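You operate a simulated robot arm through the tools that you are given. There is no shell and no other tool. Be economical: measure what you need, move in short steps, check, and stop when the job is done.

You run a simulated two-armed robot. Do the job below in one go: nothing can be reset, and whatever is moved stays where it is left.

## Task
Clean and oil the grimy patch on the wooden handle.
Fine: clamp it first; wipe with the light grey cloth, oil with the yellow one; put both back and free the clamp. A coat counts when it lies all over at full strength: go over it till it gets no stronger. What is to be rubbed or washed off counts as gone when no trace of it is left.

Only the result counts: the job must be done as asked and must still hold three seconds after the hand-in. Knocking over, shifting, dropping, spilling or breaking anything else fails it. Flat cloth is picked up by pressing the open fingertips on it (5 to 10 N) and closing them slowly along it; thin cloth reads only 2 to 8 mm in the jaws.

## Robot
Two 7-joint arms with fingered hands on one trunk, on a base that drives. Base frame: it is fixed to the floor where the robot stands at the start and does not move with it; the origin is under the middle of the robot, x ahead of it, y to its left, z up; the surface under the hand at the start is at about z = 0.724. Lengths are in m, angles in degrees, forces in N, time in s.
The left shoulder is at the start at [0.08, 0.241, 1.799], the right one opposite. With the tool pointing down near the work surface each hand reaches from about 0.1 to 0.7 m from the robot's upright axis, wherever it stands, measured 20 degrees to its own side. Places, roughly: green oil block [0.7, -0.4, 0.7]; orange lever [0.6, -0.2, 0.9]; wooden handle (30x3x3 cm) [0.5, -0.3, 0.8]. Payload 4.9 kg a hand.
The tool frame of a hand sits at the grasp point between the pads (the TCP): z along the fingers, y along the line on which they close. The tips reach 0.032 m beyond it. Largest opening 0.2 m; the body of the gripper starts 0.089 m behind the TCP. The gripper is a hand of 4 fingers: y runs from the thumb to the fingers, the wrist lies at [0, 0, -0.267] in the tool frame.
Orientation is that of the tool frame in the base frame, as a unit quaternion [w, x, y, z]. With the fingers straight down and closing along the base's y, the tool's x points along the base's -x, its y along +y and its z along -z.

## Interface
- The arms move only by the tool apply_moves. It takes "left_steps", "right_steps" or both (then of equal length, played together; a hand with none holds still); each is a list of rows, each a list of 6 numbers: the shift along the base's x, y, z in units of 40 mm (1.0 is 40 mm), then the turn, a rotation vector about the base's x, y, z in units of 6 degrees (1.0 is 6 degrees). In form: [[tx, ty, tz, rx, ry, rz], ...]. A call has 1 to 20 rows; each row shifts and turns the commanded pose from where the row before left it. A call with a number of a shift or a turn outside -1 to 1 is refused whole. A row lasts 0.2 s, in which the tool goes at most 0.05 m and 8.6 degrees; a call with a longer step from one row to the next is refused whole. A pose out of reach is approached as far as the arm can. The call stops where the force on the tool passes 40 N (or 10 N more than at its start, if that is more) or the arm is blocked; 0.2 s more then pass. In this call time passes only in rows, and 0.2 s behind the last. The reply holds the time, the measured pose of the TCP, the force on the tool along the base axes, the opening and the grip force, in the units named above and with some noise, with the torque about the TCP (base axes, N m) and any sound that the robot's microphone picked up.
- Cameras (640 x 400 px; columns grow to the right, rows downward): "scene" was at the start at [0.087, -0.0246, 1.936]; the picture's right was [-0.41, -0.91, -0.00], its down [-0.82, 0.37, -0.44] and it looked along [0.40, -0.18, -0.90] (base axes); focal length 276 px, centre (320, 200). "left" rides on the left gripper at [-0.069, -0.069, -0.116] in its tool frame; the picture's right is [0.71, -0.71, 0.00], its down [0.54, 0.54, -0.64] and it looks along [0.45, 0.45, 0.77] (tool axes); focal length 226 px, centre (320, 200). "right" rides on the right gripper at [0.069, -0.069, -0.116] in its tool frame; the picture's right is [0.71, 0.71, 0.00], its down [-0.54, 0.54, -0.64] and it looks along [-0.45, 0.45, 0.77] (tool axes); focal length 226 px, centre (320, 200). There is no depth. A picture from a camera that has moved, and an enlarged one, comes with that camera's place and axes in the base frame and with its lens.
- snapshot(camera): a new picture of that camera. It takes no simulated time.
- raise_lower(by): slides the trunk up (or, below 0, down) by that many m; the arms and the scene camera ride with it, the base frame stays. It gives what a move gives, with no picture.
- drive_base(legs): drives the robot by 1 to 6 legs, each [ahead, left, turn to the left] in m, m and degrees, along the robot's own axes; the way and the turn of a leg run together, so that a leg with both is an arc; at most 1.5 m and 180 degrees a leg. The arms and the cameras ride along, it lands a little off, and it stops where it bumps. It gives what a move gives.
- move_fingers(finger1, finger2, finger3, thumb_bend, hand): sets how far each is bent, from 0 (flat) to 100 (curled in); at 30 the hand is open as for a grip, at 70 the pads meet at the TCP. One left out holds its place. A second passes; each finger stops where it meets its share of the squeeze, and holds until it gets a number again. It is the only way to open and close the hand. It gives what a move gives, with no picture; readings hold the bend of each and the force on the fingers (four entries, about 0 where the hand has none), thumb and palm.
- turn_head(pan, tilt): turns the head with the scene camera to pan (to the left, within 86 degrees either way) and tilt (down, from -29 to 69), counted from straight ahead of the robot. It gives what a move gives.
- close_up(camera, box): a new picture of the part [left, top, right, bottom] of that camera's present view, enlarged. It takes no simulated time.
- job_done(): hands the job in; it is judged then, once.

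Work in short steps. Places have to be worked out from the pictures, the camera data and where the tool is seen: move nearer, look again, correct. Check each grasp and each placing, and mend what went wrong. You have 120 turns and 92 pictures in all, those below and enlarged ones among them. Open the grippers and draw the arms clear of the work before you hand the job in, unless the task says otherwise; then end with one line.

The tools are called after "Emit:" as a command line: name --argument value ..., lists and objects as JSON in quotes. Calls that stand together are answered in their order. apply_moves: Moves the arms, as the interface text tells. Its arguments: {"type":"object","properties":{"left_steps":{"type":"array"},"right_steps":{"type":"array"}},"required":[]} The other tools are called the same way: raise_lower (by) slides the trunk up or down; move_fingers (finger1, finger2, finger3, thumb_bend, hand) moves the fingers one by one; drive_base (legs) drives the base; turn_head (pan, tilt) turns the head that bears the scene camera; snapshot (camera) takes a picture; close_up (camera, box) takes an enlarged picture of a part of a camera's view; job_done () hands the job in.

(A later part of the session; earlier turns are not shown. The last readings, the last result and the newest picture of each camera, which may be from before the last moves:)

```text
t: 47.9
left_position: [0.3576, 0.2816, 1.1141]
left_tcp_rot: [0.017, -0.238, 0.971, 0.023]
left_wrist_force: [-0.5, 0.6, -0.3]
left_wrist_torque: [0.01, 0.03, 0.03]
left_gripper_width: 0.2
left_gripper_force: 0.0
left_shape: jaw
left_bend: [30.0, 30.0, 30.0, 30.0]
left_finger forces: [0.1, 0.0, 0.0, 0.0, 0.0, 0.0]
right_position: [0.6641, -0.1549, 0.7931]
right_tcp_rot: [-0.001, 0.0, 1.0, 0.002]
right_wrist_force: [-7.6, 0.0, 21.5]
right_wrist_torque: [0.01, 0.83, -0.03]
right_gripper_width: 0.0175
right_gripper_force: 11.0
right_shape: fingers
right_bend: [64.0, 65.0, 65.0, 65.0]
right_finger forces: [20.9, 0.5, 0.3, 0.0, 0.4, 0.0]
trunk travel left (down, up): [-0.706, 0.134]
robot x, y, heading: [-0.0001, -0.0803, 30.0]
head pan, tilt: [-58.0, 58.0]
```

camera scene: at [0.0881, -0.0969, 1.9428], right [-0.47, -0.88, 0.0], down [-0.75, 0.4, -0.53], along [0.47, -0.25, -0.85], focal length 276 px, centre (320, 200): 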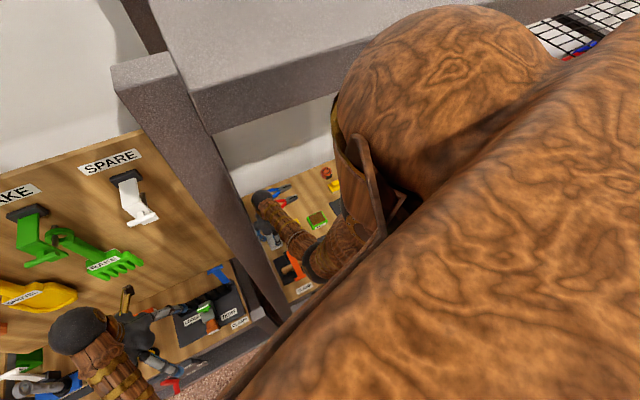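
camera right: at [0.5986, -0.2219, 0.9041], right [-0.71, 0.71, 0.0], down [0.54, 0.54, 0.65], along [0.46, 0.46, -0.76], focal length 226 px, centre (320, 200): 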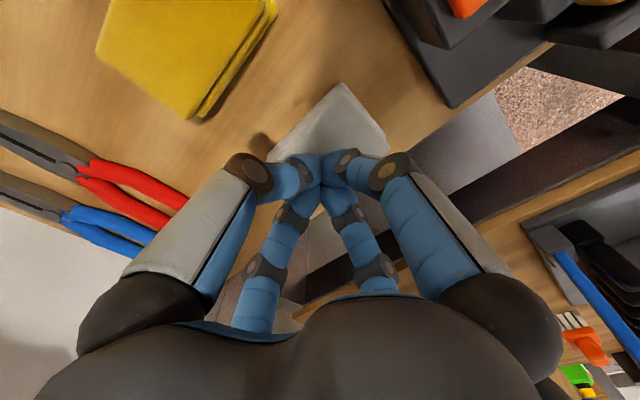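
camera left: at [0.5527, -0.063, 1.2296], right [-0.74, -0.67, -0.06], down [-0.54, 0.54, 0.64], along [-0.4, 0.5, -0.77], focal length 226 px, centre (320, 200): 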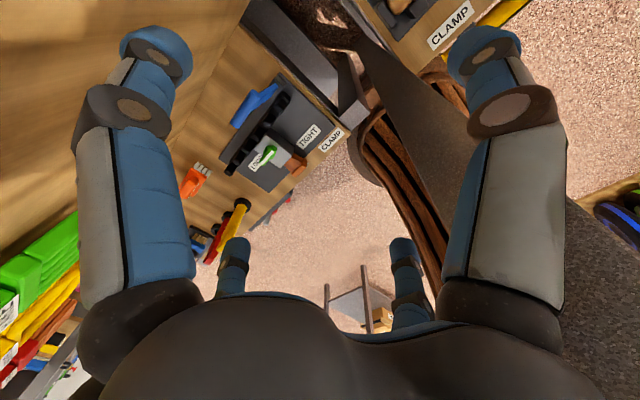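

Finger1 bears too much now. I lift by under 1 mm with a bit more levelling, and continue closing with re-pressing at each stage.

Emit:
apply_moves --right_steps '[[0.05, 0, 0.035, 0, 0.05, 0]]'

Emit:
move_fingers --hand "right" --finger1 66 --finger2 66 --finger3 66 --thumb_bend 66

Emit:
apply_moves --right_steps '[[0, 0, -0.02, 0, 0, 0]]'

Emit:
move_fingers --hand "right" --finger1 67 --finger2 67 --finger3 67 --thumb_bend 67

```text
t: 48.2
left_position: [0.3608, 0.2816, 1.1135]
left_tcp_rot: [0.016, -0.238, 0.971, 0.022]
left_wrist_force: [0.3, 0.7, -0.8]
left_wrist_torque: [-0.01, 0.0, 0.0]
left_gripper_width: 0.1999
left_gripper_force: 0.1
left_shape: jaw
left_bend: [30.0, 30.0, 30.0, 30.0]
left_finger forces: [0.1, 0.1, 0.1, 0.1, 0.0, 0.0]
right_position: [0.6677, -0.1536, 0.7913]
right_tcp_rot: [-0.003, 0.0, 1.0, 0.002]
right_wrist_force: [-2.7, 1.3, 8.6]
right_wrist_torque: [-0.01, 0.17, -0.01]
right_gripper_width: 0.0153
right_gripper_force: 4.5
right_shape: fingers
right_bend: [65.0, 65.0, 65.0, 65.0]
right_finger forces: [3.3, 1.7, 1.2, 0.0, 2.0, 0.0]
trunk travel left (down, up): [-0.706, 0.134]
robot x, y, heading: [-0.0009, -0.0777, 30.1]
head pan, tilt: [-58.0, 58.0]
```

```text
t: 49.2
left_position: [0.3603, 0.2808, 1.1133]
left_tcp_rot: [0.016, -0.237, 0.971, 0.023]
left_wrist_force: [-0.5, -0.7, 0.1]
left_wrist_torque: [-0.02, 0.01, 0.0]
left_gripper_width: 0.2
left_gripper_force: 0.1
left_shape: jaw
left_bend: [30.0, 30.0, 30.0, 30.0]
left_finger forces: [0.0, 0.0, 0.0, 0.1, 0.0, 0.0]
right_position: [0.6674, -0.155, 0.7915]
right_tcp_rot: [-0.003, 0.0, 1.0, 0.001]
right_wrist_force: [0.6, 0.0, -0.3]
right_wrist_torque: [0.0, -0.04, 0.03]
right_gripper_width: 0.0126
right_gripper_force: 0.1
right_shape: fingers
right_bend: [66.0, 66.0, 66.0, 66.0]
right_finger forces: [0.0, 0.0, 0.0, 0.0, 0.0, 0.1]
trunk travel left (down, up): [-0.706, 0.134]
robot x, y, heading: [-0.0014, -0.0751, 29.8]
head pan, tilt: [-58.0, 58.0]
```

```text
t: 49.6
left_position: [0.3606, 0.2809, 1.1132]
left_tcp_rot: [0.016, -0.238, 0.971, 0.023]
left_wrist_force: [-0.9, 0.7, 0.6]
left_wrist_torque: [0.02, -0.02, 0.0]
left_gripper_width: 0.2002
left_gripper_force: 0.0
left_shape: jaw
left_bend: [30.0, 30.0, 30.0, 30.0]
left_finger forces: [0.0, 0.0, 0.0, 0.1, 0.0, 0.0]
right_position: [0.6702, -0.1554, 0.7915]
right_tcp_rot: [-0.004, 0.0, 1.0, 0.001]
right_wrist_force: [0.4, 0.2, 1.3]
right_wrist_torque: [-0.02, -0.04, -0.02]
right_gripper_width: 0.0125
right_gripper_force: 0.4
right_shape: fingers
right_bend: [66.0, 66.0, 66.0, 66.0]
right_finger forces: [0.0, 0.0, 1.0, 0.1, 0.3, 0.0]
trunk travel left (down, up): [-0.706, 0.134]
robot x, y, heading: [-0.0031, -0.0776, 29.8]
head pan, tilt: [-58.0, 58.0]
```

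```text
t: 50.6
left_position: [0.3616, 0.2815, 1.1141]
left_tcp_rot: [0.015, -0.238, 0.971, 0.023]
left_wrist_force: [-0.2, -1.1, 0.3]
left_wrist_torque: [-0.03, -0.01, -0.03]
left_gripper_width: 0.2
left_gripper_force: 0.0
left_shape: jaw
left_bend: [30.0, 30.0, 30.0, 30.0]
left_finger forces: [0.0, 0.0, 0.1, 0.0, 0.0, 0.0]
right_position: [0.6675, -0.1547, 0.7909]
right_tcp_rot: [-0.003, 0.001, 1.0, 0.002]
right_wrist_force: [0.1, -0.1, 0.9]
right_wrist_torque: [-0.01, -0.02, -0.02]
right_gripper_width: 0.009
right_gripper_force: 0.1
right_shape: fingers
right_bend: [67.0, 67.0, 67.0, 67.0]
right_finger forces: [0.0, 0.0, 0.0, 0.0, 0.1, 0.1]
trunk travel left (down, up): [-0.706, 0.134]
robot x, y, heading: [0.0002, -0.0783, 29.9]
head pan, tilt: [-58.0, 58.0]
```

Force faded; I continue with larger follow-downs (≈2 mm each) per degree of closing.

Emit:
apply_moves --right_steps '[[-0.05, 0, -0.06, 0, -0.05, 0]]'

Emit:
move_fingers --hand "right" --finger1 68 --finger2 68 --finger3 68 --thumb_bend 68

Emit:
apply_moves --right_steps '[[0, 0, -0.04, 0, 0, 0]]'

Emit:
move_fingers --hand "right" --finger1 69 --finger2 69 --finger3 69 --thumb_bend 69

Emit:
apply_moves --right_steps '[[0, 0, -0.04, 0, 0, 0]]'

Emit:
move_fingers --hand "right" --finger1 75 --finger2 75 --finger3 75 --thumb_bend 75

```text
t: 51.0
left_position: [0.3588, 0.2814, 1.1136]
left_tcp_rot: [0.017, -0.239, 0.971, 0.022]
left_wrist_force: [0.3, -0.3, 0.1]
left_wrist_torque: [0.0, 0.0, 0.0]
left_gripper_width: 0.1999
left_gripper_force: 0.1
left_shape: jaw
left_bend: [30.0, 30.0, 30.0, 30.0]
left_finger forces: [0.0, 0.1, 0.0, 0.0, 0.0, 0.0]
right_position: [0.6655, -0.1539, 0.7901]
right_tcp_rot: [0.002, 0.0, 1.0, 0.002]
right_wrist_force: [0.7, -0.6, 10.1]
right_wrist_torque: [0.01, -0.07, 0.04]
right_gripper_width: 0.0082
right_gripper_force: 5.1
right_shape: fingers
right_bend: [67.0, 67.0, 67.0, 67.0]
right_finger forces: [1.0, 3.3, 2.8, 0.0, 3.4, 0.1]
trunk travel left (down, up): [-0.706, 0.134]
robot x, y, heading: [0.0012, -0.0799, 30.0]
head pan, tilt: [-58.0, 58.0]
```

```text
t: 52.0
left_position: [0.3595, 0.2814, 1.1135]
left_tcp_rot: [0.016, -0.238, 0.971, 0.023]
left_wrist_force: [-0.2, 0.1, -0.4]
left_wrist_torque: [0.04, -0.03, -0.01]
left_gripper_width: 0.2002
left_gripper_force: 0.2
left_shape: jaw
left_bend: [30.0, 30.0, 30.0, 30.0]
left_finger forces: [0.0, 0.0, 0.0, 0.1, 0.1, 0.1]
right_position: [0.6656, -0.1535, 0.7889]
right_tcp_rot: [0.0, 0.0, 1.0, 0.001]
right_wrist_force: [0.8, 1.3, 12.4]
right_wrist_torque: [-0.01, -0.07, 0.03]
right_gripper_width: 0.0045
right_gripper_force: 6.1
right_shape: fingers
right_bend: [68.0, 68.0, 68.0, 68.0]
right_finger forces: [1.9, 4.0, 3.0, 0.0, 3.2, 0.0]
trunk travel left (down, up): [-0.706, 0.134]
robot x, y, heading: [0.0007, -0.0791, 30.0]
head pan, tilt: [-58.0, 58.0]
```

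```text
t: 52.5
left_position: [0.358, 0.2816, 1.1143]
left_tcp_rot: [0.017, -0.239, 0.971, 0.023]
left_wrist_force: [0.1, -0.8, 1.3]
left_wrist_torque: [0.02, 0.01, 0.01]
left_gripper_width: 0.2003
left_gripper_force: 0.0
left_shape: jaw
left_bend: [30.0, 30.0, 30.0, 30.0]
left_finger forces: [0.0, 0.0, 0.0, 0.0, 0.0, 0.0]
right_position: [0.664, -0.1535, 0.7883]
right_tcp_rot: [0.001, 0.0, 1.0, 0.002]
right_wrist_force: [0.4, 0.3, 21.9]
right_wrist_torque: [-0.06, 0.02, 0.0]
right_gripper_width: 0.0048
right_gripper_force: 10.7
right_shape: fingers
right_bend: [68.0, 68.0, 68.0, 68.0]
right_finger forces: [6.7, 3.3, 6.0, 0.0, 5.9, 0.0]
trunk travel left (down, up): [-0.706, 0.134]
robot x, y, heading: [0.0048, -0.0769, 29.6]
head pan, tilt: [-58.0, 58.0]
```

```text
t: 53.5
left_position: [0.3588, 0.2824, 1.115]
left_tcp_rot: [0.017, -0.238, 0.971, 0.023]
left_wrist_force: [-0.1, -0.2, 0.6]
left_wrist_torque: [0.02, -0.01, -0.02]
left_gripper_width: 0.2
left_gripper_force: 0.1
left_shape: jaw
left_bend: [30.0, 30.0, 30.0, 30.0]
left_finger forces: [0.0, 0.0, 0.0, 0.1, 0.1, 0.1]
right_position: [0.6647, -0.1535, 0.7883]
right_tcp_rot: [0.0, 0.0, 1.0, 0.002]
right_wrist_force: [1.1, -2.0, 23.1]
right_wrist_torque: [-0.09, -0.01, -0.03]
right_gripper_width: 0.003
right_gripper_force: 14.0
right_shape: fingers
right_bend: [69.0, 69.0, 69.0, 69.0]
right_finger forces: [7.5, 4.9, 7.2, 0.0, 8.1, 0.1]
trunk travel left (down, up): [-0.706, 0.134]
robot x, y, heading: [-0.0005, -0.0772, 29.9]
head pan, tilt: [-58.0, 58.0]
```

```text
t: 53.9
left_position: [0.357, 0.283, 1.1148]
left_tcp_rot: [0.018, -0.238, 0.971, 0.023]
left_wrist_force: [0.3, 0.4, 0.4]
left_wrist_torque: [0.03, -0.02, 0.01]
left_gripper_width: 0.1999
left_gripper_force: 0.1
left_shape: jaw
left_bend: [30.0, 30.0, 30.0, 30.0]
left_finger forces: [0.0, 0.0, 0.1, 0.0, 0.0, 0.1]
right_position: [0.6649, -0.1543, 0.7884]
right_tcp_rot: [0.002, 0.0, 1.0, 0.002]
right_wrist_force: [-1.7, -1.7, 31.3]
right_wrist_torque: [-0.15, -0.03, -0.03]
right_gripper_width: 0.0024
right_gripper_force: 19.9
right_shape: fingers
right_bend: [69.0, 69.0, 69.0, 69.0]
right_finger forces: [6.7, 9.2, 9.4, 0.0, 13.4, 0.1]
trunk travel left (down, up): [-0.706, 0.134]
robot x, y, heading: [-0.0009, -0.082, 30.2]
head pan, tilt: [-58.0, 58.0]
```

```text
t: 54.9
left_position: [0.3591, 0.2803, 1.1139]
left_tcp_rot: [0.016, -0.238, 0.971, 0.023]
left_wrist_force: [0.4, 0.0, -0.3]
left_wrist_torque: [0.02, -0.01, 0.01]
left_gripper_width: 0.2001
left_gripper_force: 0.0
left_shape: jaw
left_bend: [30.0, 30.0, 30.0, 30.0]
left_finger forces: [0.0, 0.0, 0.1, 0.0, 0.0, 0.0]
right_position: [0.6642, -0.154, 0.7853]
right_tcp_rot: [-0.001, -0.001, 1.0, 0.002]
right_wrist_force: [-3.5, -3.9, 13.4]
right_wrist_torque: [-0.18, 0.08, -0.01]
right_gripper_width: 0.0
right_gripper_force: 0.0
right_shape: fingers
right_bend: [73.0, 73.0, 73.0, 73.0]
right_finger forces: [0.0, 0.0, 0.0, 0.0, 0.0, 0.0]
trunk travel left (down, up): [-0.706, 0.134]
robot x, y, heading: [-0.0016, -0.0764, 29.9]
head pan, tilt: [-58.0, 58.0]
```

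Width 0 again but there's still press force; I lift slightly and look whether the cloth came along.

Emit:
apply_moves --right_steps '[[0, 0, 0.5, 0, 0, 0], [0, 0, 0.5, 0, 0, 0]]'

Emit:
snapshot --camera "right"

```text
t: 55.5
left_position: [0.3594, 0.2831, 1.1136]
left_tcp_rot: [0.017, -0.238, 0.971, 0.023]
left_wrist_force: [0.4, -0.2, -0.7]
left_wrist_torque: [0.0, -0.02, -0.01]
left_gripper_width: 0.1998
left_gripper_force: 0.0
left_shape: jaw
left_bend: [30.0, 30.0, 30.0, 30.0]
left_finger forces: [0.0, 0.0, 0.0, 0.0, 0.0, 0.1]
right_position: [0.6641, -0.1557, 0.8257]
right_tcp_rot: [0.0, 0.001, 1.0, 0.002]
right_wrist_force: [-0.2, 0.3, 0.5]
right_wrist_torque: [-0.02, 0.01, 0.02]
right_gripper_width: 0.0
right_gripper_force: 0.0
right_shape: fingers
right_bend: [73.0, 73.0, 73.0, 72.0]
right_finger forces: [0.1, 0.0, 0.1, 0.0, 0.1, 0.1]
trunk travel left (down, up): [-0.706, 0.134]
robot x, y, heading: [-0.0027, -0.0773, 29.9]
head pan, tilt: [-58.0, 58.0]
```

```text
47 pictures are left
camera right: at [0.5958, -0.2262, 0.9412], right [-0.71, 0.71, 0.0], down [0.54, 0.54, 0.64], along [0.45, 0.46, -0.76], focal length 226 px, centre (320, 200)
```

right: 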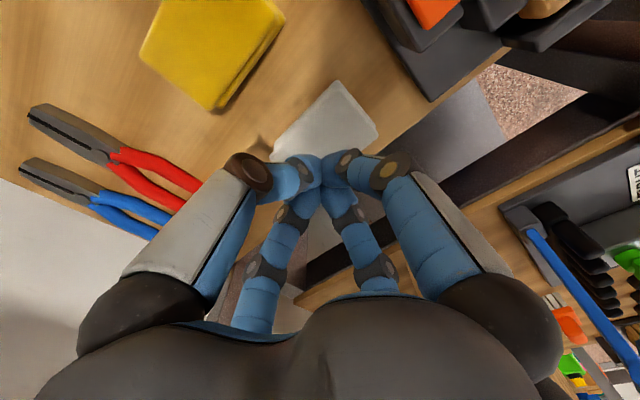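

The cloth is still in place. The reading of 3–5 mm with rising grip force at bend 68–69 was likely the pinch, lost by over-curling. I repeat it and lift at ≈70 this time.

Emit:
move_fingers --hand "right" --finger1 62 --finger2 62 --finger3 62 --thumb_bend 62

Emit:
apply_moves --right_steps '[[0, 0, -0.5, 0, 0, 0], [0, 0, -0.25, 0, 0, 0], [0, 0, -0.08, 0, 0, 0]]'

```text
t: 56.5
left_position: [0.36, 0.2816, 1.1139]
left_tcp_rot: [0.015, -0.238, 0.971, 0.023]
left_wrist_force: [0.0, -0.1, -0.8]
left_wrist_torque: [0.03, 0.01, -0.01]
left_gripper_width: 0.2002
left_gripper_force: 0.1
left_shape: jaw
left_bend: [30.0, 30.0, 30.0, 30.0]
left_finger forces: [0.0, 0.1, 0.1, 0.1, 0.0, 0.1]
right_position: [0.6651, -0.1557, 0.8244]
right_tcp_rot: [-0.001, 0.0, 1.0, 0.002]
right_wrist_force: [-0.8, -0.1, -0.3]
right_wrist_torque: [-0.01, -0.02, 0.01]
right_gripper_width: 0.0254
right_gripper_force: 0.1
right_shape: fingers
right_bend: [62.0, 62.0, 62.0, 62.0]
right_finger forces: [0.0, 0.1, 0.0, 0.0, 0.0, 0.1]
trunk travel left (down, up): [-0.706, 0.134]
robot x, y, heading: [-0.001, -0.0781, 30.0]
head pan, tilt: [-58.0, 58.0]
```

```text
t: 57.2
left_position: [0.3579, 0.2822, 1.1155]
left_tcp_rot: [0.017, -0.238, 0.971, 0.023]
left_wrist_force: [-0.9, 0.0, 0.6]
left_wrist_torque: [0.0, -0.01, -0.02]
left_gripper_width: 0.2
left_gripper_force: 0.1
left_shape: jaw
left_bend: [30.0, 30.0, 30.0, 30.0]
left_finger forces: [0.1, 0.0, 0.1, 0.0, 0.0, 0.0]
right_position: [0.6636, -0.1535, 0.7931]
right_tcp_rot: [0.001, 0.0, 1.0, 0.001]
right_wrist_force: [-1.0, -0.5, 12.1]
right_wrist_torque: [0.03, 0.08, 0.02]
right_gripper_width: 0.0255
right_gripper_force: 6.0
right_shape: fingers
right_bend: [62.0, 62.0, 62.0, 62.0]
right_finger forces: [5.8, 2.1, 4.2, 0.1, 0.1, 0.1]
trunk travel left (down, up): [-0.706, 0.134]
robot x, y, heading: [-0.0027, -0.0779, 30.0]
head pan, tilt: [-58.0, 58.0]
```

Thumb is just off the cloth edge at this opening; I close to 65, then step on at ~10 N to 69, with gentle follow-downs.

Emit:
move_fingers --hand "right" --finger1 65 --finger2 65 --finger3 65 --thumb_bend 65

Emit:
apply_moves --right_steps '[[0, 0, -0.03, 0, 0, 0]]'

Emit:
move_fingers --hand "right" --finger1 67 --finger2 67 --finger3 67 --thumb_bend 67

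Emit:
apply_moves --right_steps '[[0, 0, -0.03, 0, 0, 0]]'

Emit:
move_fingers --hand "right" --finger1 69 --finger2 69 --finger3 69 --thumb_bend 69

```text
t: 58.2
left_position: [0.3598, 0.281, 1.1148]
left_tcp_rot: [0.017, -0.238, 0.971, 0.022]
left_wrist_force: [0.2, 0.5, -0.6]
left_wrist_torque: [0.01, 0.0, 0.01]
left_gripper_width: 0.2002
left_gripper_force: 0.0
left_shape: jaw
left_bend: [30.0, 30.0, 30.0, 30.0]
left_finger forces: [0.1, 0.1, 0.1, 0.1, 0.1, 0.0]
right_position: [0.6644, -0.1535, 0.7918]
right_tcp_rot: [-0.001, 0.0, 1.0, 0.002]
right_wrist_force: [0.4, 0.8, 2.7]
right_wrist_torque: [-0.01, -0.02, -0.01]
right_gripper_width: 0.0152
right_gripper_force: 1.6
right_shape: fingers
right_bend: [65.0, 65.0, 65.0, 65.0]
right_finger forces: [0.5, 0.7, 0.9, 0.1, 1.2, 0.0]
trunk travel left (down, up): [-0.706, 0.134]
robot x, y, heading: [-0.0002, -0.0795, 29.9]
head pan, tilt: [-58.0, 58.0]
```

```text
t: 58.6
left_position: [0.3598, 0.2823, 1.1146]
left_tcp_rot: [0.016, -0.238, 0.971, 0.023]
left_wrist_force: [0.2, -1.0, 0.2]
left_wrist_torque: [-0.01, -0.03, 0.05]
left_gripper_width: 0.2002
left_gripper_force: 0.0
left_shape: jaw
left_bend: [30.0, 30.0, 30.0, 30.0]
left_finger forces: [0.0, 0.1, 0.0, 0.0, 0.0, 0.0]
right_position: [0.6667, -0.1534, 0.7923]
right_tcp_rot: [0.0, 0.0, 1.0, 0.001]
right_wrist_force: [-0.4, -1.7, 9.5]
right_wrist_torque: [-0.12, 0.06, -0.03]
right_gripper_width: 0.0149
right_gripper_force: 4.7
right_shape: fingers
right_bend: [65.0, 65.0, 65.0, 65.0]
right_finger forces: [2.5, 1.6, 1.6, 0.1, 3.8, 0.1]
trunk travel left (down, up): [-0.706, 0.134]
robot x, y, heading: [0.0005, -0.0801, 30.1]
head pan, tilt: [-58.0, 58.0]
```

```text
t: 59.6
left_position: [0.3615, 0.2822, 1.1143]
left_tcp_rot: [0.017, -0.238, 0.971, 0.022]
left_wrist_force: [-0.1, -1.2, -0.4]
left_wrist_torque: [-0.01, 0.0, -0.01]
left_gripper_width: 0.2
left_gripper_force: 0.0
left_shape: jaw
left_bend: [30.0, 30.0, 30.0, 30.0]
left_finger forces: [0.1, 0.0, 0.0, 0.0, 0.1, 0.0]
right_position: [0.6657, -0.1527, 0.7901]
right_tcp_rot: [-0.001, -0.001, 1.0, 0.001]
right_wrist_force: [0.6, 0.0, 0.0]
right_wrist_torque: [-0.03, 0.0, 0.03]
right_gripper_width: 0.0087
right_gripper_force: 0.0
right_shape: fingers
right_bend: [67.0, 67.0, 67.0, 67.0]
right_finger forces: [0.0, 0.1, 0.1, 0.0, 0.1, 0.0]
trunk travel left (down, up): [-0.706, 0.134]
robot x, y, heading: [-0.0021, -0.079, 30.0]
head pan, tilt: [-58.0, 58.0]
```

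```text
t: 60.0
left_position: [0.3604, 0.2829, 1.1138]
left_tcp_rot: [0.016, -0.238, 0.971, 0.023]
left_wrist_force: [0.6, 0.5, 0.9]
left_wrist_torque: [0.02, 0.0, 0.03]
left_gripper_width: 0.2001
left_gripper_force: 0.0
left_shape: jaw
left_bend: [30.0, 30.0, 30.0, 30.0]
left_finger forces: [0.1, 0.0, 0.0, 0.1, 0.0, 0.0]
right_position: [0.6658, -0.1538, 0.7913]
right_tcp_rot: [-0.001, 0.0, 1.0, 0.001]
right_wrist_force: [-0.1, -0.2, 1.7]
right_wrist_torque: [0.01, 0.01, 0.03]
right_gripper_width: 0.0089
right_gripper_force: 0.8
right_shape: fingers
right_bend: [67.0, 67.0, 67.0, 67.0]
right_finger forces: [0.9, 0.3, 0.2, 0.0, 0.6, 0.0]
trunk travel left (down, up): [-0.706, 0.134]
robot x, y, heading: [-0.0024, -0.0779, 30.2]
head pan, tilt: [-58.0, 58.0]
```

```text
t: 61.0
left_position: [0.3607, 0.2811, 1.1136]
left_tcp_rot: [0.016, -0.238, 0.971, 0.022]
left_wrist_force: [0.9, -0.4, 0.1]
left_wrist_torque: [0.03, 0.0, 0.04]
left_gripper_width: 0.1997
left_gripper_force: 0.1
left_shape: jaw
left_bend: [30.0, 30.0, 30.0, 30.0]
left_finger forces: [0.0, 0.1, 0.1, 0.0, 0.1, 0.0]
right_position: [0.6656, -0.153, 0.7886]
right_tcp_rot: [-0.001, -0.001, 1.0, 0.001]
right_wrist_force: [-0.2, 0.9, 0.6]
right_wrist_torque: [0.02, 0.04, -0.01]
right_gripper_width: 0.0032
right_gripper_force: 0.0
right_shape: fingers
right_bend: [69.0, 69.0, 69.0, 69.0]
right_finger forces: [0.0, 0.0, 0.0, 0.0, 0.0, 0.0]
trunk travel left (down, up): [-0.706, 0.134]
robot x, y, heading: [-0.0005, -0.08, 29.9]
head pan, tilt: [-58.0, 58.0]
```

Contact was lost at 67. I reopen to 66 and redo the last degrees with the press kept up, stopping at 70.

Emit:
move_fingers --hand "right" --finger1 64 --finger2 64 --finger3 64 --thumb_bend 64

Emit:
move_fingers --hand "right" --finger1 66 --finger2 66 --finger3 66 --thumb_bend 66

Emit:
apply_moves --right_steps '[[0, 0, -0.03, 0, 0, 0]]'

```text
t: 62.0
left_position: [0.3614, 0.2819, 1.1146]
left_tcp_rot: [0.016, -0.238, 0.971, 0.023]
left_wrist_force: [0.6, -0.1, 0.7]
left_wrist_torque: [-0.02, -0.01, 0.0]
left_gripper_width: 0.1999
left_gripper_force: 0.0
left_shape: jaw
left_bend: [30.0, 30.0, 30.0, 30.0]
left_finger forces: [0.0, 0.0, 0.0, 0.1, 0.0, 0.0]
right_position: [0.666, -0.1527, 0.7916]
right_tcp_rot: [0.002, 0.0, 1.0, 0.002]
right_wrist_force: [3.7, 0.8, 18.4]
right_wrist_torque: [-0.03, -0.2, 0.01]
right_gripper_width: 0.0154
right_gripper_force: 9.4
right_shape: fingers
right_bend: [65.0, 65.0, 65.0, 65.0]
right_finger forces: [3.0, 3.5, 5.9, 0.0, 5.3, 0.0]
trunk travel left (down, up): [-0.706, 0.134]
robot x, y, heading: [-0.0011, -0.0774, 30.1]
head pan, tilt: [-58.0, 58.0]
```

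```text
t: 63.0
left_position: [0.3583, 0.2816, 1.1137]
left_tcp_rot: [0.017, -0.238, 0.971, 0.023]
left_wrist_force: [0.1, 0.1, 0.0]
left_wrist_torque: [-0.01, 0.02, 0.0]
left_gripper_width: 0.2002
left_gripper_force: 0.1
left_shape: jaw
left_bend: [30.0, 30.0, 30.0, 30.0]
left_finger forces: [0.1, 0.1, 0.1, 0.0, 0.1, 0.0]
right_position: [0.6654, -0.154, 0.7903]
right_tcp_rot: [0.0, 0.0, 1.0, 0.002]
right_wrist_force: [2.1, -0.2, 16.3]
right_wrist_torque: [-0.03, -0.09, 0.01]
right_gripper_width: 0.0122
right_gripper_force: 8.3
right_shape: fingers
right_bend: [66.0, 66.0, 66.0, 66.0]
right_finger forces: [4.1, 3.1, 6.5, 0.0, 3.2, 0.0]
trunk travel left (down, up): [-0.706, 0.134]
robot x, y, heading: [0.0012, -0.0784, 30.2]
head pan, tilt: [-58.0, 58.0]
```

```text
t: 63.5
left_position: [0.3586, 0.2814, 1.1142]
left_tcp_rot: [0.017, -0.238, 0.971, 0.023]
left_wrist_force: [-0.8, -0.3, -0.8]
left_wrist_torque: [0.04, -0.01, 0.01]
left_gripper_width: 0.2
left_gripper_force: 0.1
left_shape: jaw
left_bend: [30.0, 30.0, 30.0, 30.0]
left_finger forces: [0.0, 0.0, 0.1, 0.0, 0.1, 0.0]
right_position: [0.665, -0.1539, 0.7911]
right_tcp_rot: [0.002, -0.001, 1.0, 0.001]
right_wrist_force: [1.8, 0.0, 25.1]
right_wrist_torque: [-0.09, -0.08, 0.0]
right_gripper_width: 0.0123
right_gripper_force: 12.4
right_shape: fingers
right_bend: [66.0, 66.0, 66.0, 66.0]
right_finger forces: [6.9, 4.2, 8.4, 0.0, 5.8, 0.1]
trunk travel left (down, up): [-0.706, 0.134]
robot x, y, heading: [-0.0018, -0.0822, 29.8]
head pan, tilt: [-58.0, 58.0]
```

25 N now with commanded depth enough for the rest; I close 67→68→69→70 without more pressing and watch the force fall into the window.

Emit:
move_fingers --hand "right" --finger1 68 --finger2 68 --finger3 68 --thumb_bend 68

Emit:
move_fingers --hand "right" --finger1 69 --finger2 69 --finger3 69 --thumb_bend 69

Emit:
move_fingers --hand "right" --finger1 70 --finger2 70 --finger3 70 --thumb_bend 70

Emit:
apply_moves --right_steps '[[0, 0, 0.3, 0, 0, 0], [0, 0, 0.7, 0, 0, 0]]'

Emit:
snapshot --camera "right"

```text
t: 64.5
left_position: [0.36, 0.2813, 1.1133]
left_tcp_rot: [0.017, -0.238, 0.971, 0.023]
left_wrist_force: [0.5, 0.3, 0.1]
left_wrist_torque: [0.0, 0.03, 0.01]
left_gripper_width: 0.2002
left_gripper_force: 0.1
left_shape: jaw
left_bend: [30.0, 30.0, 30.0, 30.0]
left_finger forces: [0.1, 0.1, 0.0, 0.0, 0.0, 0.0]
right_position: [0.6645, -0.154, 0.7888]
right_tcp_rot: [-0.001, 0.0, 1.0, 0.002]
right_wrist_force: [-1.3, -0.8, 5.2]
right_wrist_torque: [-0.02, 0.04, -0.01]
right_gripper_width: 0.0044
right_gripper_force: 3.2
right_shape: fingers
right_bend: [68.0, 68.0, 68.0, 68.0]
right_finger forces: [2.4, 1.0, 0.9, 0.1, 1.8, 0.0]
trunk travel left (down, up): [-0.706, 0.134]
robot x, y, heading: [-0.0001, -0.0795, 30.1]
head pan, tilt: [-58.0, 58.0]
```

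```text
t: 65.5
left_position: [0.3606, 0.2814, 1.1145]
left_tcp_rot: [0.016, -0.238, 0.971, 0.023]
left_wrist_force: [-0.5, 0.3, -0.1]
left_wrist_torque: [-0.01, 0.02, 0.03]
left_gripper_width: 0.2002
left_gripper_force: 0.0
left_shape: jaw
left_bend: [30.0, 30.0, 30.0, 30.0]
left_finger forces: [0.0, 0.0, 0.1, 0.0, 0.0, 0.0]
right_position: [0.6649, -0.1542, 0.7884]
right_tcp_rot: [-0.001, 0.001, 1.0, 0.002]
right_wrist_force: [-0.1, 0.2, 0.5]
right_wrist_torque: [0.03, -0.01, 0.0]
right_gripper_width: 0.0034
right_gripper_force: 0.2
right_shape: fingers
right_bend: [69.0, 69.0, 69.0, 69.0]
right_finger forces: [0.0, 0.1, 0.0, 0.0, 0.0, 0.0]
trunk travel left (down, up): [-0.706, 0.134]
robot x, y, heading: [-0.0003, -0.0772, 30.2]
head pan, tilt: [-58.0, 58.0]
```

```text
t: 66.5
left_position: [0.3608, 0.2825, 1.1137]
left_tcp_rot: [0.016, -0.238, 0.971, 0.022]
left_wrist_force: [-0.4, -0.8, 0.3]
left_wrist_torque: [0.01, 0.0, -0.02]
left_gripper_width: 0.2003
left_gripper_force: 0.0
left_shape: jaw
left_bend: [30.0, 30.0, 30.0, 30.0]
left_finger forces: [0.0, 0.0, 0.1, 0.0, 0.0, 0.0]
right_position: [0.6644, -0.1529, 0.7886]
right_tcp_rot: [-0.001, 0.0, 1.0, 0.001]
right_wrist_force: [-1.3, 0.6, 0.1]
right_wrist_torque: [0.02, 0.03, 0.0]
right_gripper_width: 0.0024
right_gripper_force: 0.1
right_shape: fingers
right_bend: [69.0, 69.0, 69.0, 69.0]
right_finger forces: [0.1, 0.0, 0.0, 0.0, 0.1, 0.0]
trunk travel left (down, up): [-0.706, 0.134]
robot x, y, heading: [0.0042, -0.0755, 29.6]
head pan, tilt: [-58.0, 58.0]
```

```text
t: 67.0
left_position: [0.3605, 0.2827, 1.1143]
left_tcp_rot: [0.017, -0.238, 0.971, 0.024]
left_wrist_force: [-0.6, -0.7, -0.2]
left_wrist_torque: [0.0, -0.01, -0.03]
left_gripper_width: 0.1996
left_gripper_force: 0.0
left_shape: jaw
left_bend: [30.0, 30.0, 30.0, 30.0]
left_finger forces: [0.1, 0.1, 0.1, 0.1, 0.0, 0.0]
right_position: [0.6637, -0.1523, 0.8281]
right_tcp_rot: [0.0, 0.0, 1.0, 0.002]
right_wrist_force: [-0.6, -0.3, 0.5]
right_wrist_torque: [0.01, -0.02, -0.03]
right_gripper_width: 0.0022
right_gripper_force: 0.0
right_shape: fingers
right_bend: [69.0, 69.0, 69.0, 69.0]
right_finger forces: [0.0, 0.0, 0.1, 0.1, 0.0, 0.1]
trunk travel left (down, up): [-0.706, 0.134]
robot x, y, heading: [-0.0005, -0.0784, 29.8]
head pan, tilt: [-58.0, 58.0]
```

```text
46 pictures are left
camera right: at [0.5961, -0.2227, 0.9443], right [-0.71, 0.71, 0.0], down [0.54, 0.54, 0.64], along [0.45, 0.46, -0.76], focal length 226 px, centre (320, 200)
```

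right: 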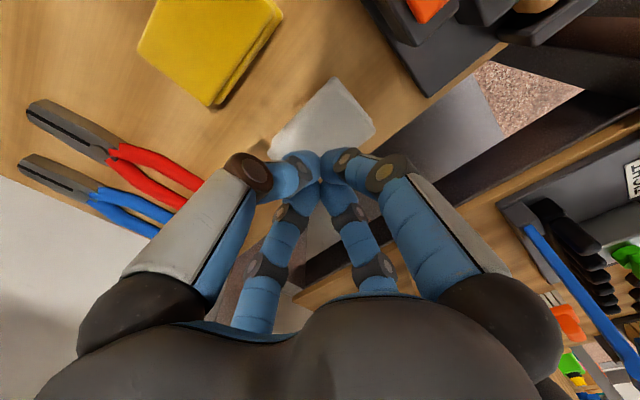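

Pressing on top isn't catching it. I'll turn the hand 45° so that two digits come down on each long side of the pad and gather it from the sides.

Emit:
move_fingers --hand "right" --finger1 51 --finger2 51 --finger3 51 --thumb_bend 51

Emit:
apply_moves --right_steps '[[0, 0, 0.3, 0, 0, 1], [0, 0, 0, 0, 0, 1], [0, 0, 0, 0, 0, 1], [0, 0, 0, 0, 0, 1], [0, 0, 0, 0, 0, 1], [0, 0, 0, 0, 0, 1], [0, 0, 0, 0, 0, 1], [0, 0, 0, 0, 0, 0.5]]'

Emit:
snapshot --camera "right"

```text
t: 68.0
left_position: [0.361, 0.2819, 1.1143]
left_tcp_rot: [0.016, -0.239, 0.971, 0.023]
left_wrist_force: [0.1, 0.0, 0.2]
left_wrist_torque: [-0.05, 0.0, 0.02]
left_gripper_width: 0.1998
left_gripper_force: 0.1
left_shape: jaw
left_bend: [30.0, 30.0, 30.0, 30.0]
left_finger forces: [0.0, 0.0, 0.0, 0.0, 0.1, 0.1]
right_position: [0.6646, -0.1522, 0.8278]
right_tcp_rot: [-0.001, 0.0, 1.0, 0.001]
right_wrist_force: [0.5, 0.1, -0.7]
right_wrist_torque: [0.0, 0.01, -0.03]
right_gripper_width: 0.0649
right_gripper_force: 0.1
right_shape: fingers
right_bend: [51.0, 51.0, 51.0, 51.0]
right_finger forces: [0.0, 0.1, 0.0, 0.1, 0.1, 0.0]
trunk travel left (down, up): [-0.706, 0.134]
robot x, y, heading: [-0.0002, -0.0762, 29.9]
head pan, tilt: [-58.0, 58.0]
```

```text
t: 69.8
left_position: [0.3595, 0.2815, 1.1134]
left_tcp_rot: [0.015, -0.238, 0.971, 0.023]
left_wrist_force: [0.7, -0.5, 0.0]
left_wrist_torque: [-0.03, 0.0, -0.04]
left_gripper_width: 0.1999
left_gripper_force: 0.1
left_shape: jaw
left_bend: [30.0, 30.0, 30.0, 30.0]
left_finger forces: [0.0, 0.1, 0.1, 0.0, 0.0, 0.1]
right_position: [0.6647, -0.1543, 0.8412]
right_tcp_rot: [-0.001, -0.384, 0.923, 0.001]
right_wrist_force: [0.8, 0.2, -0.2]
right_wrist_torque: [0.0, -0.01, -0.02]
right_gripper_width: 0.065
right_gripper_force: 0.1
right_shape: fingers
right_bend: [51.0, 51.0, 51.0, 51.0]
right_finger forces: [0.1, 0.0, 0.1, 0.1, 0.0, 0.0]
trunk travel left (down, up): [-0.706, 0.134]
robot x, y, heading: [-0.0012, -0.0763, 29.9]
head pan, tilt: [-58.0, 58.0]
```

```text
45 pictures are left
camera right: at [0.6663, -0.2525, 0.9567], right [-1.0, 0.0, 0.0], down [0.0, 0.77, 0.64], along [0.0, 0.64, -0.77], focal length 226 px, centre (320, 200)
```

right: 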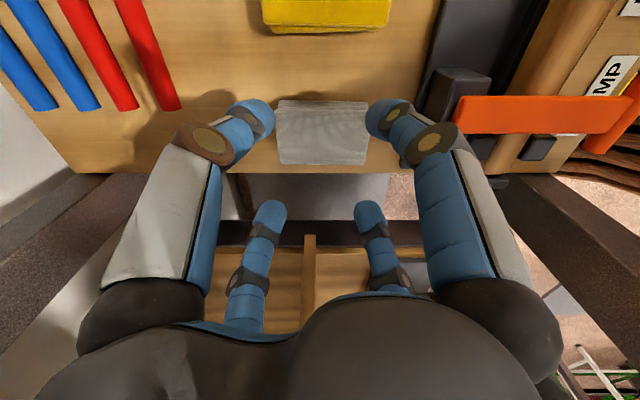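

Very clear view: cloth x 0.618–0.71, y −0.188…−0.125, the tips sit just outside its long sides. I centre by −3 mm in y and descend slowly to just touch the bench.

Emit:
apply_moves --right_steps '[[0, -0.07, -0.5, 0, 0, 0], [0, 0, -0.5, 0, 0, 0], [0, 0, -0.2, 0, 0, 0], [0, 0, -0.1, 0, 0, 0], [0, 0, -0.1, 0, 0, 0]]'

Emit:
snapshot --camera "right"

```text
t: 71.0
left_position: [0.3608, 0.2825, 1.1142]
left_tcp_rot: [0.016, -0.238, 0.971, 0.023]
left_wrist_force: [0.4, -0.4, 0.2]
left_wrist_torque: [-0.02, -0.01, -0.02]
left_gripper_width: 0.2002
left_gripper_force: 0.0
left_shape: jaw
left_bend: [30.0, 30.0, 30.0, 30.0]
left_finger forces: [0.1, 0.1, 0.0, 0.0, 0.1, 0.1]
right_position: [0.6652, -0.1561, 0.7852]
right_tcp_rot: [-0.001, -0.383, 0.924, 0.002]
right_wrist_force: [-0.4, 0.0, 0.4]
right_wrist_torque: [0.0, -0.01, -0.01]
right_gripper_width: 0.0654
right_gripper_force: 0.1
right_shape: fingers
right_bend: [51.0, 51.0, 51.0, 51.0]
right_finger forces: [0.1, 0.3, 0.1, 0.0, 0.0, 0.1]
trunk travel left (down, up): [-0.706, 0.134]
robot x, y, heading: [-0.0006, -0.0785, 29.9]
head pan, tilt: [-58.0, 58.0]
```

```text
44 pictures are left
camera right: at [0.6663, -0.2553, 0.9005], right [-1.0, 0.0, 0.0], down [0.0, 0.76, 0.64], along [0.0, 0.64, -0.76], focal length 226 px, centre (320, 200)
```

right: 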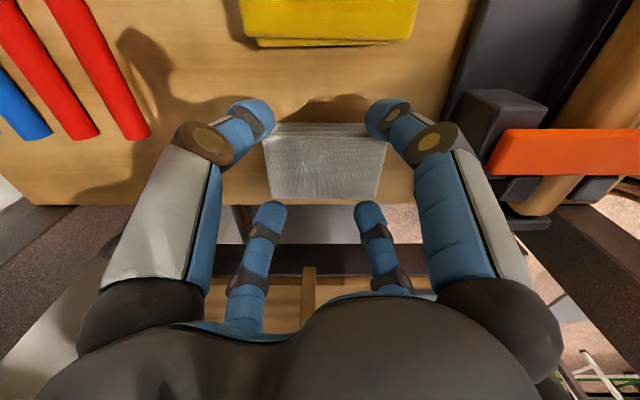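

Straddling well. A few more millimetres down until the bench is felt.

Emit:
apply_moves --right_steps '[[0, 0, -0.1, 0, 0, 0], [0, 0, -0.1, 0, 0, 0], [0, 0, -0.1, 0, 0, 0]]'

```text
t: 71.8
left_position: [0.3617, 0.2822, 1.1129]
left_tcp_rot: [0.016, -0.239, 0.971, 0.023]
left_wrist_force: [0.1, 0.8, 0.4]
left_wrist_torque: [-0.01, -0.01, 0.0]
left_gripper_width: 0.1998
left_gripper_force: 0.0
left_shape: jaw
left_bend: [30.0, 30.0, 30.0, 30.0]
left_finger forces: [0.1, 0.0, 0.0, 0.1, 0.0, 0.1]
right_position: [0.6641, -0.1569, 0.7733]
right_tcp_rot: [-0.002, -0.383, 0.924, 0.002]
right_wrist_force: [0.1, 0.1, 0.6]
right_wrist_torque: [0.05, -0.03, -0.01]
right_gripper_width: 0.0654
right_gripper_force: 0.6
right_shape: fingers
right_bend: [51.0, 51.0, 51.0, 51.0]
right_finger forces: [0.0, 0.2, 0.2, 0.0, 0.0, 0.1]
trunk travel left (down, up): [-0.706, 0.134]
robot x, y, heading: [0.0024, -0.0798, 30.1]
head pan, tilt: [-58.0, 58.0]
```

Tips are ~2 cm below the pad's top without touching. Close gradually on its sides.

Emit:
move_fingers --hand "right" --finger1 56 --finger2 56 --finger3 56 --thumb_bend 56

Emit:
move_fingers --hand "right" --finger1 60 --finger2 60 --finger3 60 --thumb_bend 60

Emit:
snapshot --camera "right"

```text
t: 72.8
left_position: [0.3612, 0.2818, 1.1135]
left_tcp_rot: [0.017, -0.238, 0.971, 0.022]
left_wrist_force: [0.1, -0.2, 0.0]
left_wrist_torque: [0.01, 0.0, 0.0]
left_gripper_width: 0.2
left_gripper_force: 0.0
left_shape: jaw
left_bend: [30.0, 30.0, 30.0, 30.0]
left_finger forces: [0.0, 0.0, 0.0, 0.1, 0.1, 0.0]
right_position: [0.6654, -0.1569, 0.7716]
right_tcp_rot: [-0.001, -0.382, 0.924, 0.001]
right_wrist_force: [0.6, -0.5, 1.7]
right_wrist_torque: [0.03, -0.03, -0.01]
right_gripper_width: 0.0565
right_gripper_force: 7.6
right_shape: fingers
right_bend: [53.0, 53.0, 53.0, 54.0]
right_finger forces: [3.1, 3.4, 4.0, 0.1, 4.6, 0.2]
trunk travel left (down, up): [-0.706, 0.134]
robot x, y, heading: [-0.0005, -0.0767, 30.1]
head pan, tilt: [-58.0, 58.0]
```

```text
t: 73.8
left_position: [0.3608, 0.281, 1.1146]
left_tcp_rot: [0.016, -0.238, 0.971, 0.022]
left_wrist_force: [-1.0, 0.2, -0.7]
left_wrist_torque: [-0.02, 0.0, -0.01]
left_gripper_width: 0.1999
left_gripper_force: 0.0
left_shape: jaw
left_bend: [30.0, 30.0, 30.0, 30.0]
left_finger forces: [0.1, 0.0, 0.0, 0.0, 0.0, 0.0]
right_position: [0.6654, -0.1571, 0.7733]
right_tcp_rot: [-0.002, -0.383, 0.924, 0.002]
right_wrist_force: [0.2, -1.2, 3.1]
right_wrist_torque: [-0.03, -0.02, -0.01]
right_gripper_width: 0.0521
right_gripper_force: 13.0
right_shape: fingers
right_bend: [55.0, 53.0, 53.0, 56.0]
right_finger forces: [5.4, 6.1, 6.7, 0.0, 8.9, 0.0]
trunk travel left (down, up): [-0.706, 0.134]
robot x, y, heading: [0.0015, -0.0783, 30.2]
head pan, tilt: [-58.0, 58.0]
```

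```text
43 pictures are left
camera right: at [0.6665, -0.2554, 0.8884], right [-1.0, 0.0, 0.0], down [0.0, 0.77, 0.64], along [0.0, 0.64, -0.76], focal length 226 px, centre (320, 200)
```

right: 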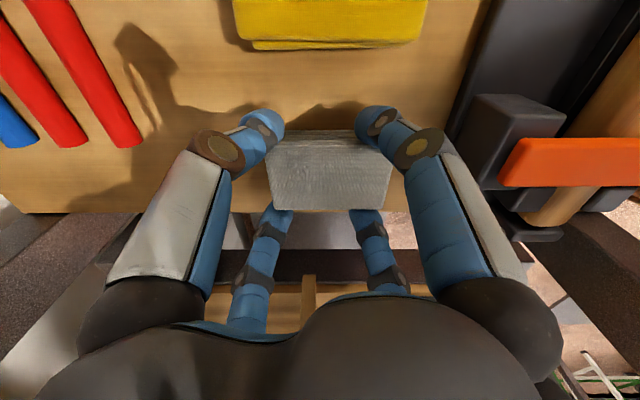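

It holds like a thick pad: 13 N grip, 52 mm width. I firm up the squeeze and lift a bit to check.

Emit:
move_fingers --hand "right" --finger1 64 --finger2 64 --finger3 64 --thumb_bend 64

Emit:
apply_moves --right_steps '[[0, 0, 0.3, 0, 0, 0], [0, 0, 0.7, 0, 0, 0]]'

Emit:
snapshot --camera "right"

```text
t: 74.8
left_position: [0.3601, 0.2816, 1.1146]
left_tcp_rot: [0.016, -0.238, 0.971, 0.023]
left_wrist_force: [0.5, -0.3, -0.3]
left_wrist_torque: [0.02, 0.01, -0.01]
left_gripper_width: 0.2001
left_gripper_force: 0.1
left_shape: jaw
left_bend: [30.0, 30.0, 30.0, 30.0]
left_finger forces: [0.0, 0.1, 0.0, 0.1, 0.0, 0.0]
right_position: [0.6655, -0.1562, 0.7733]
right_tcp_rot: [-0.001, -0.383, 0.924, 0.001]
right_wrist_force: [1.0, -1.5, 3.1]
right_wrist_torque: [0.02, 0.0, 0.0]
right_gripper_width: 0.0467
right_gripper_force: 17.0
right_shape: fingers
right_bend: [57.0, 52.0, 53.0, 58.0]
right_finger forces: [5.3, 7.2, 9.2, 0.1, 12.5, 0.0]
trunk travel left (down, up): [-0.706, 0.134]
robot x, y, heading: [-0.0009, -0.076, 30.0]
head pan, tilt: [-58.0, 58.0]
```

```text
t: 75.5
left_position: [0.3602, 0.282, 1.1133]
left_tcp_rot: [0.017, -0.237, 0.971, 0.022]
left_wrist_force: [-0.3, 0.0, 0.2]
left_wrist_torque: [0.01, -0.06, 0.02]
left_gripper_width: 0.2002
left_gripper_force: 0.1
left_shape: jaw
left_bend: [30.0, 30.0, 30.0, 30.0]
left_finger forces: [0.0, 0.1, 0.0, 0.0, 0.0, 0.1]
right_position: [0.6652, -0.1552, 0.8141]
right_tcp_rot: [-0.002, -0.383, 0.924, 0.001]
right_wrist_force: [-0.9, 0.5, -1.0]
right_wrist_torque: [0.01, -0.04, -0.02]
right_gripper_width: 0.0458
right_gripper_force: 16.4
right_shape: fingers
right_bend: [57.0, 52.0, 53.0, 59.0]
right_finger forces: [5.0, 7.5, 9.6, 0.0, 12.2, 0.0]
trunk travel left (down, up): [-0.706, 0.134]
robot x, y, heading: [0.0005, -0.079, 29.9]
head pan, tilt: [-58.0, 58.0]
```

```text
42 pictures are left
camera right: at [0.6671, -0.2543, 0.93], right [-1.0, 0.0, 0.0], down [0.0, 0.76, 0.64], along [0.0, 0.64, -0.76], focal length 226 px, centre (320, 200)
```

right: 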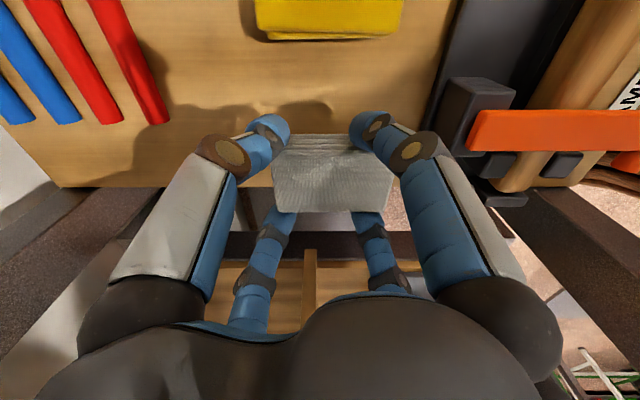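

The pad is lifted. I carry it up and over to above the grimy patch (≈(0.485,−0.33)).

Emit:
apply_moves --right_steps '[[0, 0, 0.9, 0, 0, 0], [0, -0.3, 0.9, 0, 0, 0], [0, -0.8, 0.8, 0, 0, 0], [-0.5, -0.8, 0.4, 0, 0, 0], [-0.8, -0.8, 0, 0, 0, 0], [-0.8, -0.8, 0, 0, 0, 0], [-0.8, -0.8, 0, 0, 0, 0], [-0.8, -0.1, 0, 0, 0, 0], [-0.8, 0, 0, 0, 0, 0]]'

Emit:
snapshot --camera "right"

Emit:
snapshot --camera "scene"

```text
t: 77.5
left_position: [0.3589, 0.2821, 1.1145]
left_tcp_rot: [0.017, -0.239, 0.971, 0.023]
left_wrist_force: [-0.2, 0.0, 0.6]
left_wrist_torque: [-0.02, -0.02, -0.05]
left_gripper_width: 0.2004
left_gripper_force: 0.1
left_shape: jaw
left_bend: [30.0, 30.0, 30.0, 30.0]
left_finger forces: [0.0, 0.0, 0.0, 0.0, 0.0, 0.0]
right_position: [0.4857, -0.3328, 0.9329]
right_tcp_rot: [-0.001, -0.382, 0.924, 0.001]
right_wrist_force: [0.4, 0.3, -0.2]
right_wrist_torque: [0.03, -0.03, 0.0]
right_gripper_width: 0.0451
right_gripper_force: 17.1
right_shape: fingers
right_bend: [57.0, 52.0, 53.0, 59.0]
right_finger forces: [4.7, 7.4, 9.5, 0.0, 12.2, 0.0]
trunk travel left (down, up): [-0.706, 0.134]
robot x, y, heading: [0.0029, -0.0805, 30.2]
head pan, tilt: [-58.0, 58.0]
```

```text
41 pictures are left
camera right: at [0.4864, -0.4311, 1.0492], right [-1.0, 0.0, 0.0], down [0.0, 0.77, 0.64], along [0.0, 0.64, -0.77], focal length 226 px, centre (320, 200)
```

right: 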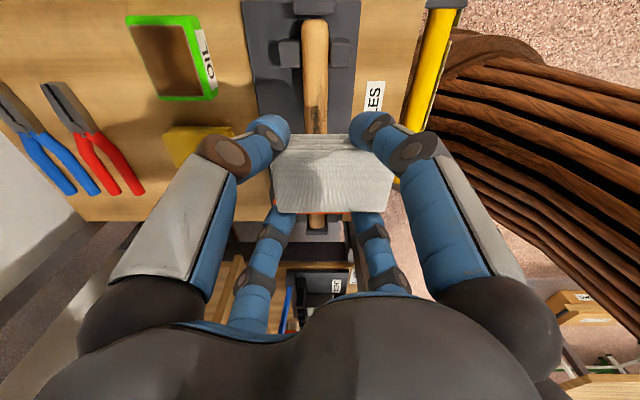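

```text
40 pictures are left
camera scene: at [0.0841, -0.0951, 1.9429], right [-0.47, -0.88, 0.0], down [-0.75, 0.4, -0.53], along [0.47, -0.25, -0.85], focal length 276 px, centre (320, 200)
```

scene: 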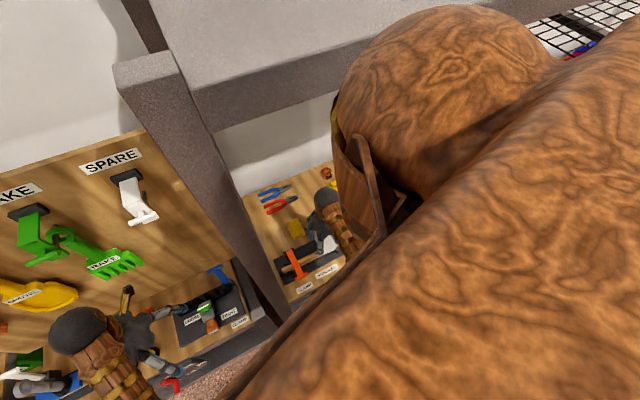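

The pad is over the handle (axis at x≈0.490); grime starts at y≈−0.36. I centre on it and descend to contact.

Emit:
apply_moves --right_steps '[[0.1, 0.2, -0.8, 0, 0, 0], [0, 0, -0.8, 0, 0, 0], [0, 0, -0.5, 0, 0, 0], [0, 0, -0.2, 0, 0, 0], [0, 0, -0.15, 0, 0, 0]]'

Emit:
apply_moves --right_steps '[[0, 0, -0.12, 0, 0, 0], [0, 0, -0.12, 0, 0, 0]]'

```text
t: 78.7
left_position: [0.3593, 0.2815, 1.1144]
left_tcp_rot: [0.016, -0.238, 0.971, 0.023]
left_wrist_force: [0.1, -0.4, 0.7]
left_wrist_torque: [-0.01, -0.01, -0.04]
left_gripper_width: 0.2003
left_gripper_force: 0.1
left_shape: jaw
left_bend: [30.0, 30.0, 30.0, 30.0]
left_finger forces: [0.0, 0.0, 0.1, 0.1, 0.0, 0.0]
right_position: [0.4904, -0.3243, 0.8352]
right_tcp_rot: [-0.001, -0.384, 0.923, 0.001]
right_wrist_force: [-0.2, 0.8, -0.7]
right_wrist_torque: [-0.01, -0.04, -0.02]
right_gripper_width: 0.0452
right_gripper_force: 17.0
right_shape: fingers
right_bend: [57.0, 52.0, 53.0, 59.0]
right_finger forces: [4.9, 7.3, 9.7, 0.1, 12.1, 0.0]
trunk travel left (down, up): [-0.706, 0.134]
robot x, y, heading: [0.0023, -0.0791, 29.8]
head pan, tilt: [-58.0, 58.0]
```

```text
t: 79.2
left_position: [0.3604, 0.2814, 1.1135]
left_tcp_rot: [0.016, -0.238, 0.971, 0.022]
left_wrist_force: [0.1, 0.4, -0.2]
left_wrist_torque: [-0.03, -0.02, -0.03]
left_gripper_width: 0.2001
left_gripper_force: 0.0
left_shape: jaw
left_bend: [30.0, 30.0, 30.0, 30.0]
left_finger forces: [0.0, 0.0, 0.1, 0.1, 0.0, 0.0]
right_position: [0.4895, -0.3254, 0.8252]
right_tcp_rot: [-0.001, -0.383, 0.924, 0.001]
right_wrist_force: [-0.8, 0.0, -1.0]
right_wrist_torque: [0.04, 0.02, 0.03]
right_gripper_width: 0.0448
right_gripper_force: 17.1
right_shape: fingers
right_bend: [57.0, 52.0, 53.0, 59.0]
right_finger forces: [4.9, 7.4, 9.7, 0.0, 12.2, 0.1]
trunk travel left (down, up): [-0.706, 0.134]
robot x, y, heading: [0.0001, -0.0774, 29.9]
head pan, tilt: [-58.0, 58.0]
```

Not touching yet; a few more small steps.

Emit:
apply_moves --right_steps '[[0, 0, -0.12, 0, 0, 0], [0, 0, -0.12, 0, 0, 0], [0, 0, -0.12, 0, 0, 0]]'

Emit:
snapshot --camera "right"

```text
t: 80.0
left_position: [0.359, 0.2819, 1.1135]
left_tcp_rot: [0.016, -0.238, 0.971, 0.023]
left_wrist_force: [0.0, 0.1, 0.0]
left_wrist_torque: [0.05, -0.01, 0.01]
left_gripper_width: 0.1999
left_gripper_force: 0.1
left_shape: jaw
left_bend: [30.0, 30.0, 30.0, 30.0]
left_finger forces: [0.0, 0.0, 0.0, 0.0, 0.0, 0.0]
right_position: [0.4893, -0.3239, 0.8116]
right_tcp_rot: [-0.001, -0.382, 0.924, 0.002]
right_wrist_force: [-1.6, -0.7, 18.8]
right_wrist_torque: [0.17, -0.11, -0.01]
right_gripper_width: 0.0341
right_gripper_force: 16.9
right_shape: fingers
right_bend: [59.0, 53.0, 54.0, 60.0]
right_finger forces: [5.3, 6.8, 10.1, 0.0, 12.3, 0.1]
trunk travel left (down, up): [-0.706, 0.134]
robot x, y, heading: [0.0013, -0.0755, 30.1]
head pan, tilt: [-58.0, 58.0]
```

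```text
39 pictures are left
camera right: at [0.4905, -0.423, 0.9273], right [-1.0, 0.0, 0.0], down [0.0, 0.77, 0.64], along [0.0, 0.64, -0.77], focal length 226 px, centre (320, 200)
```

right: 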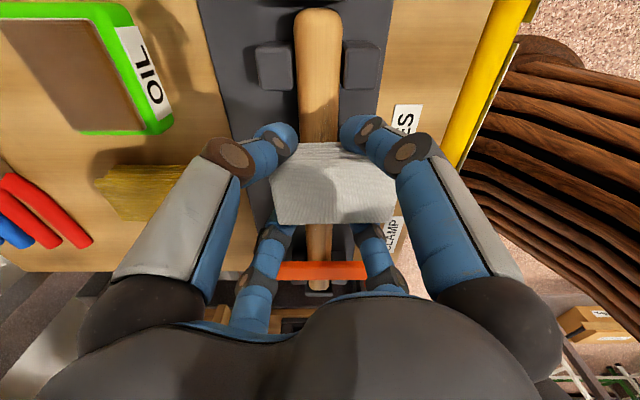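

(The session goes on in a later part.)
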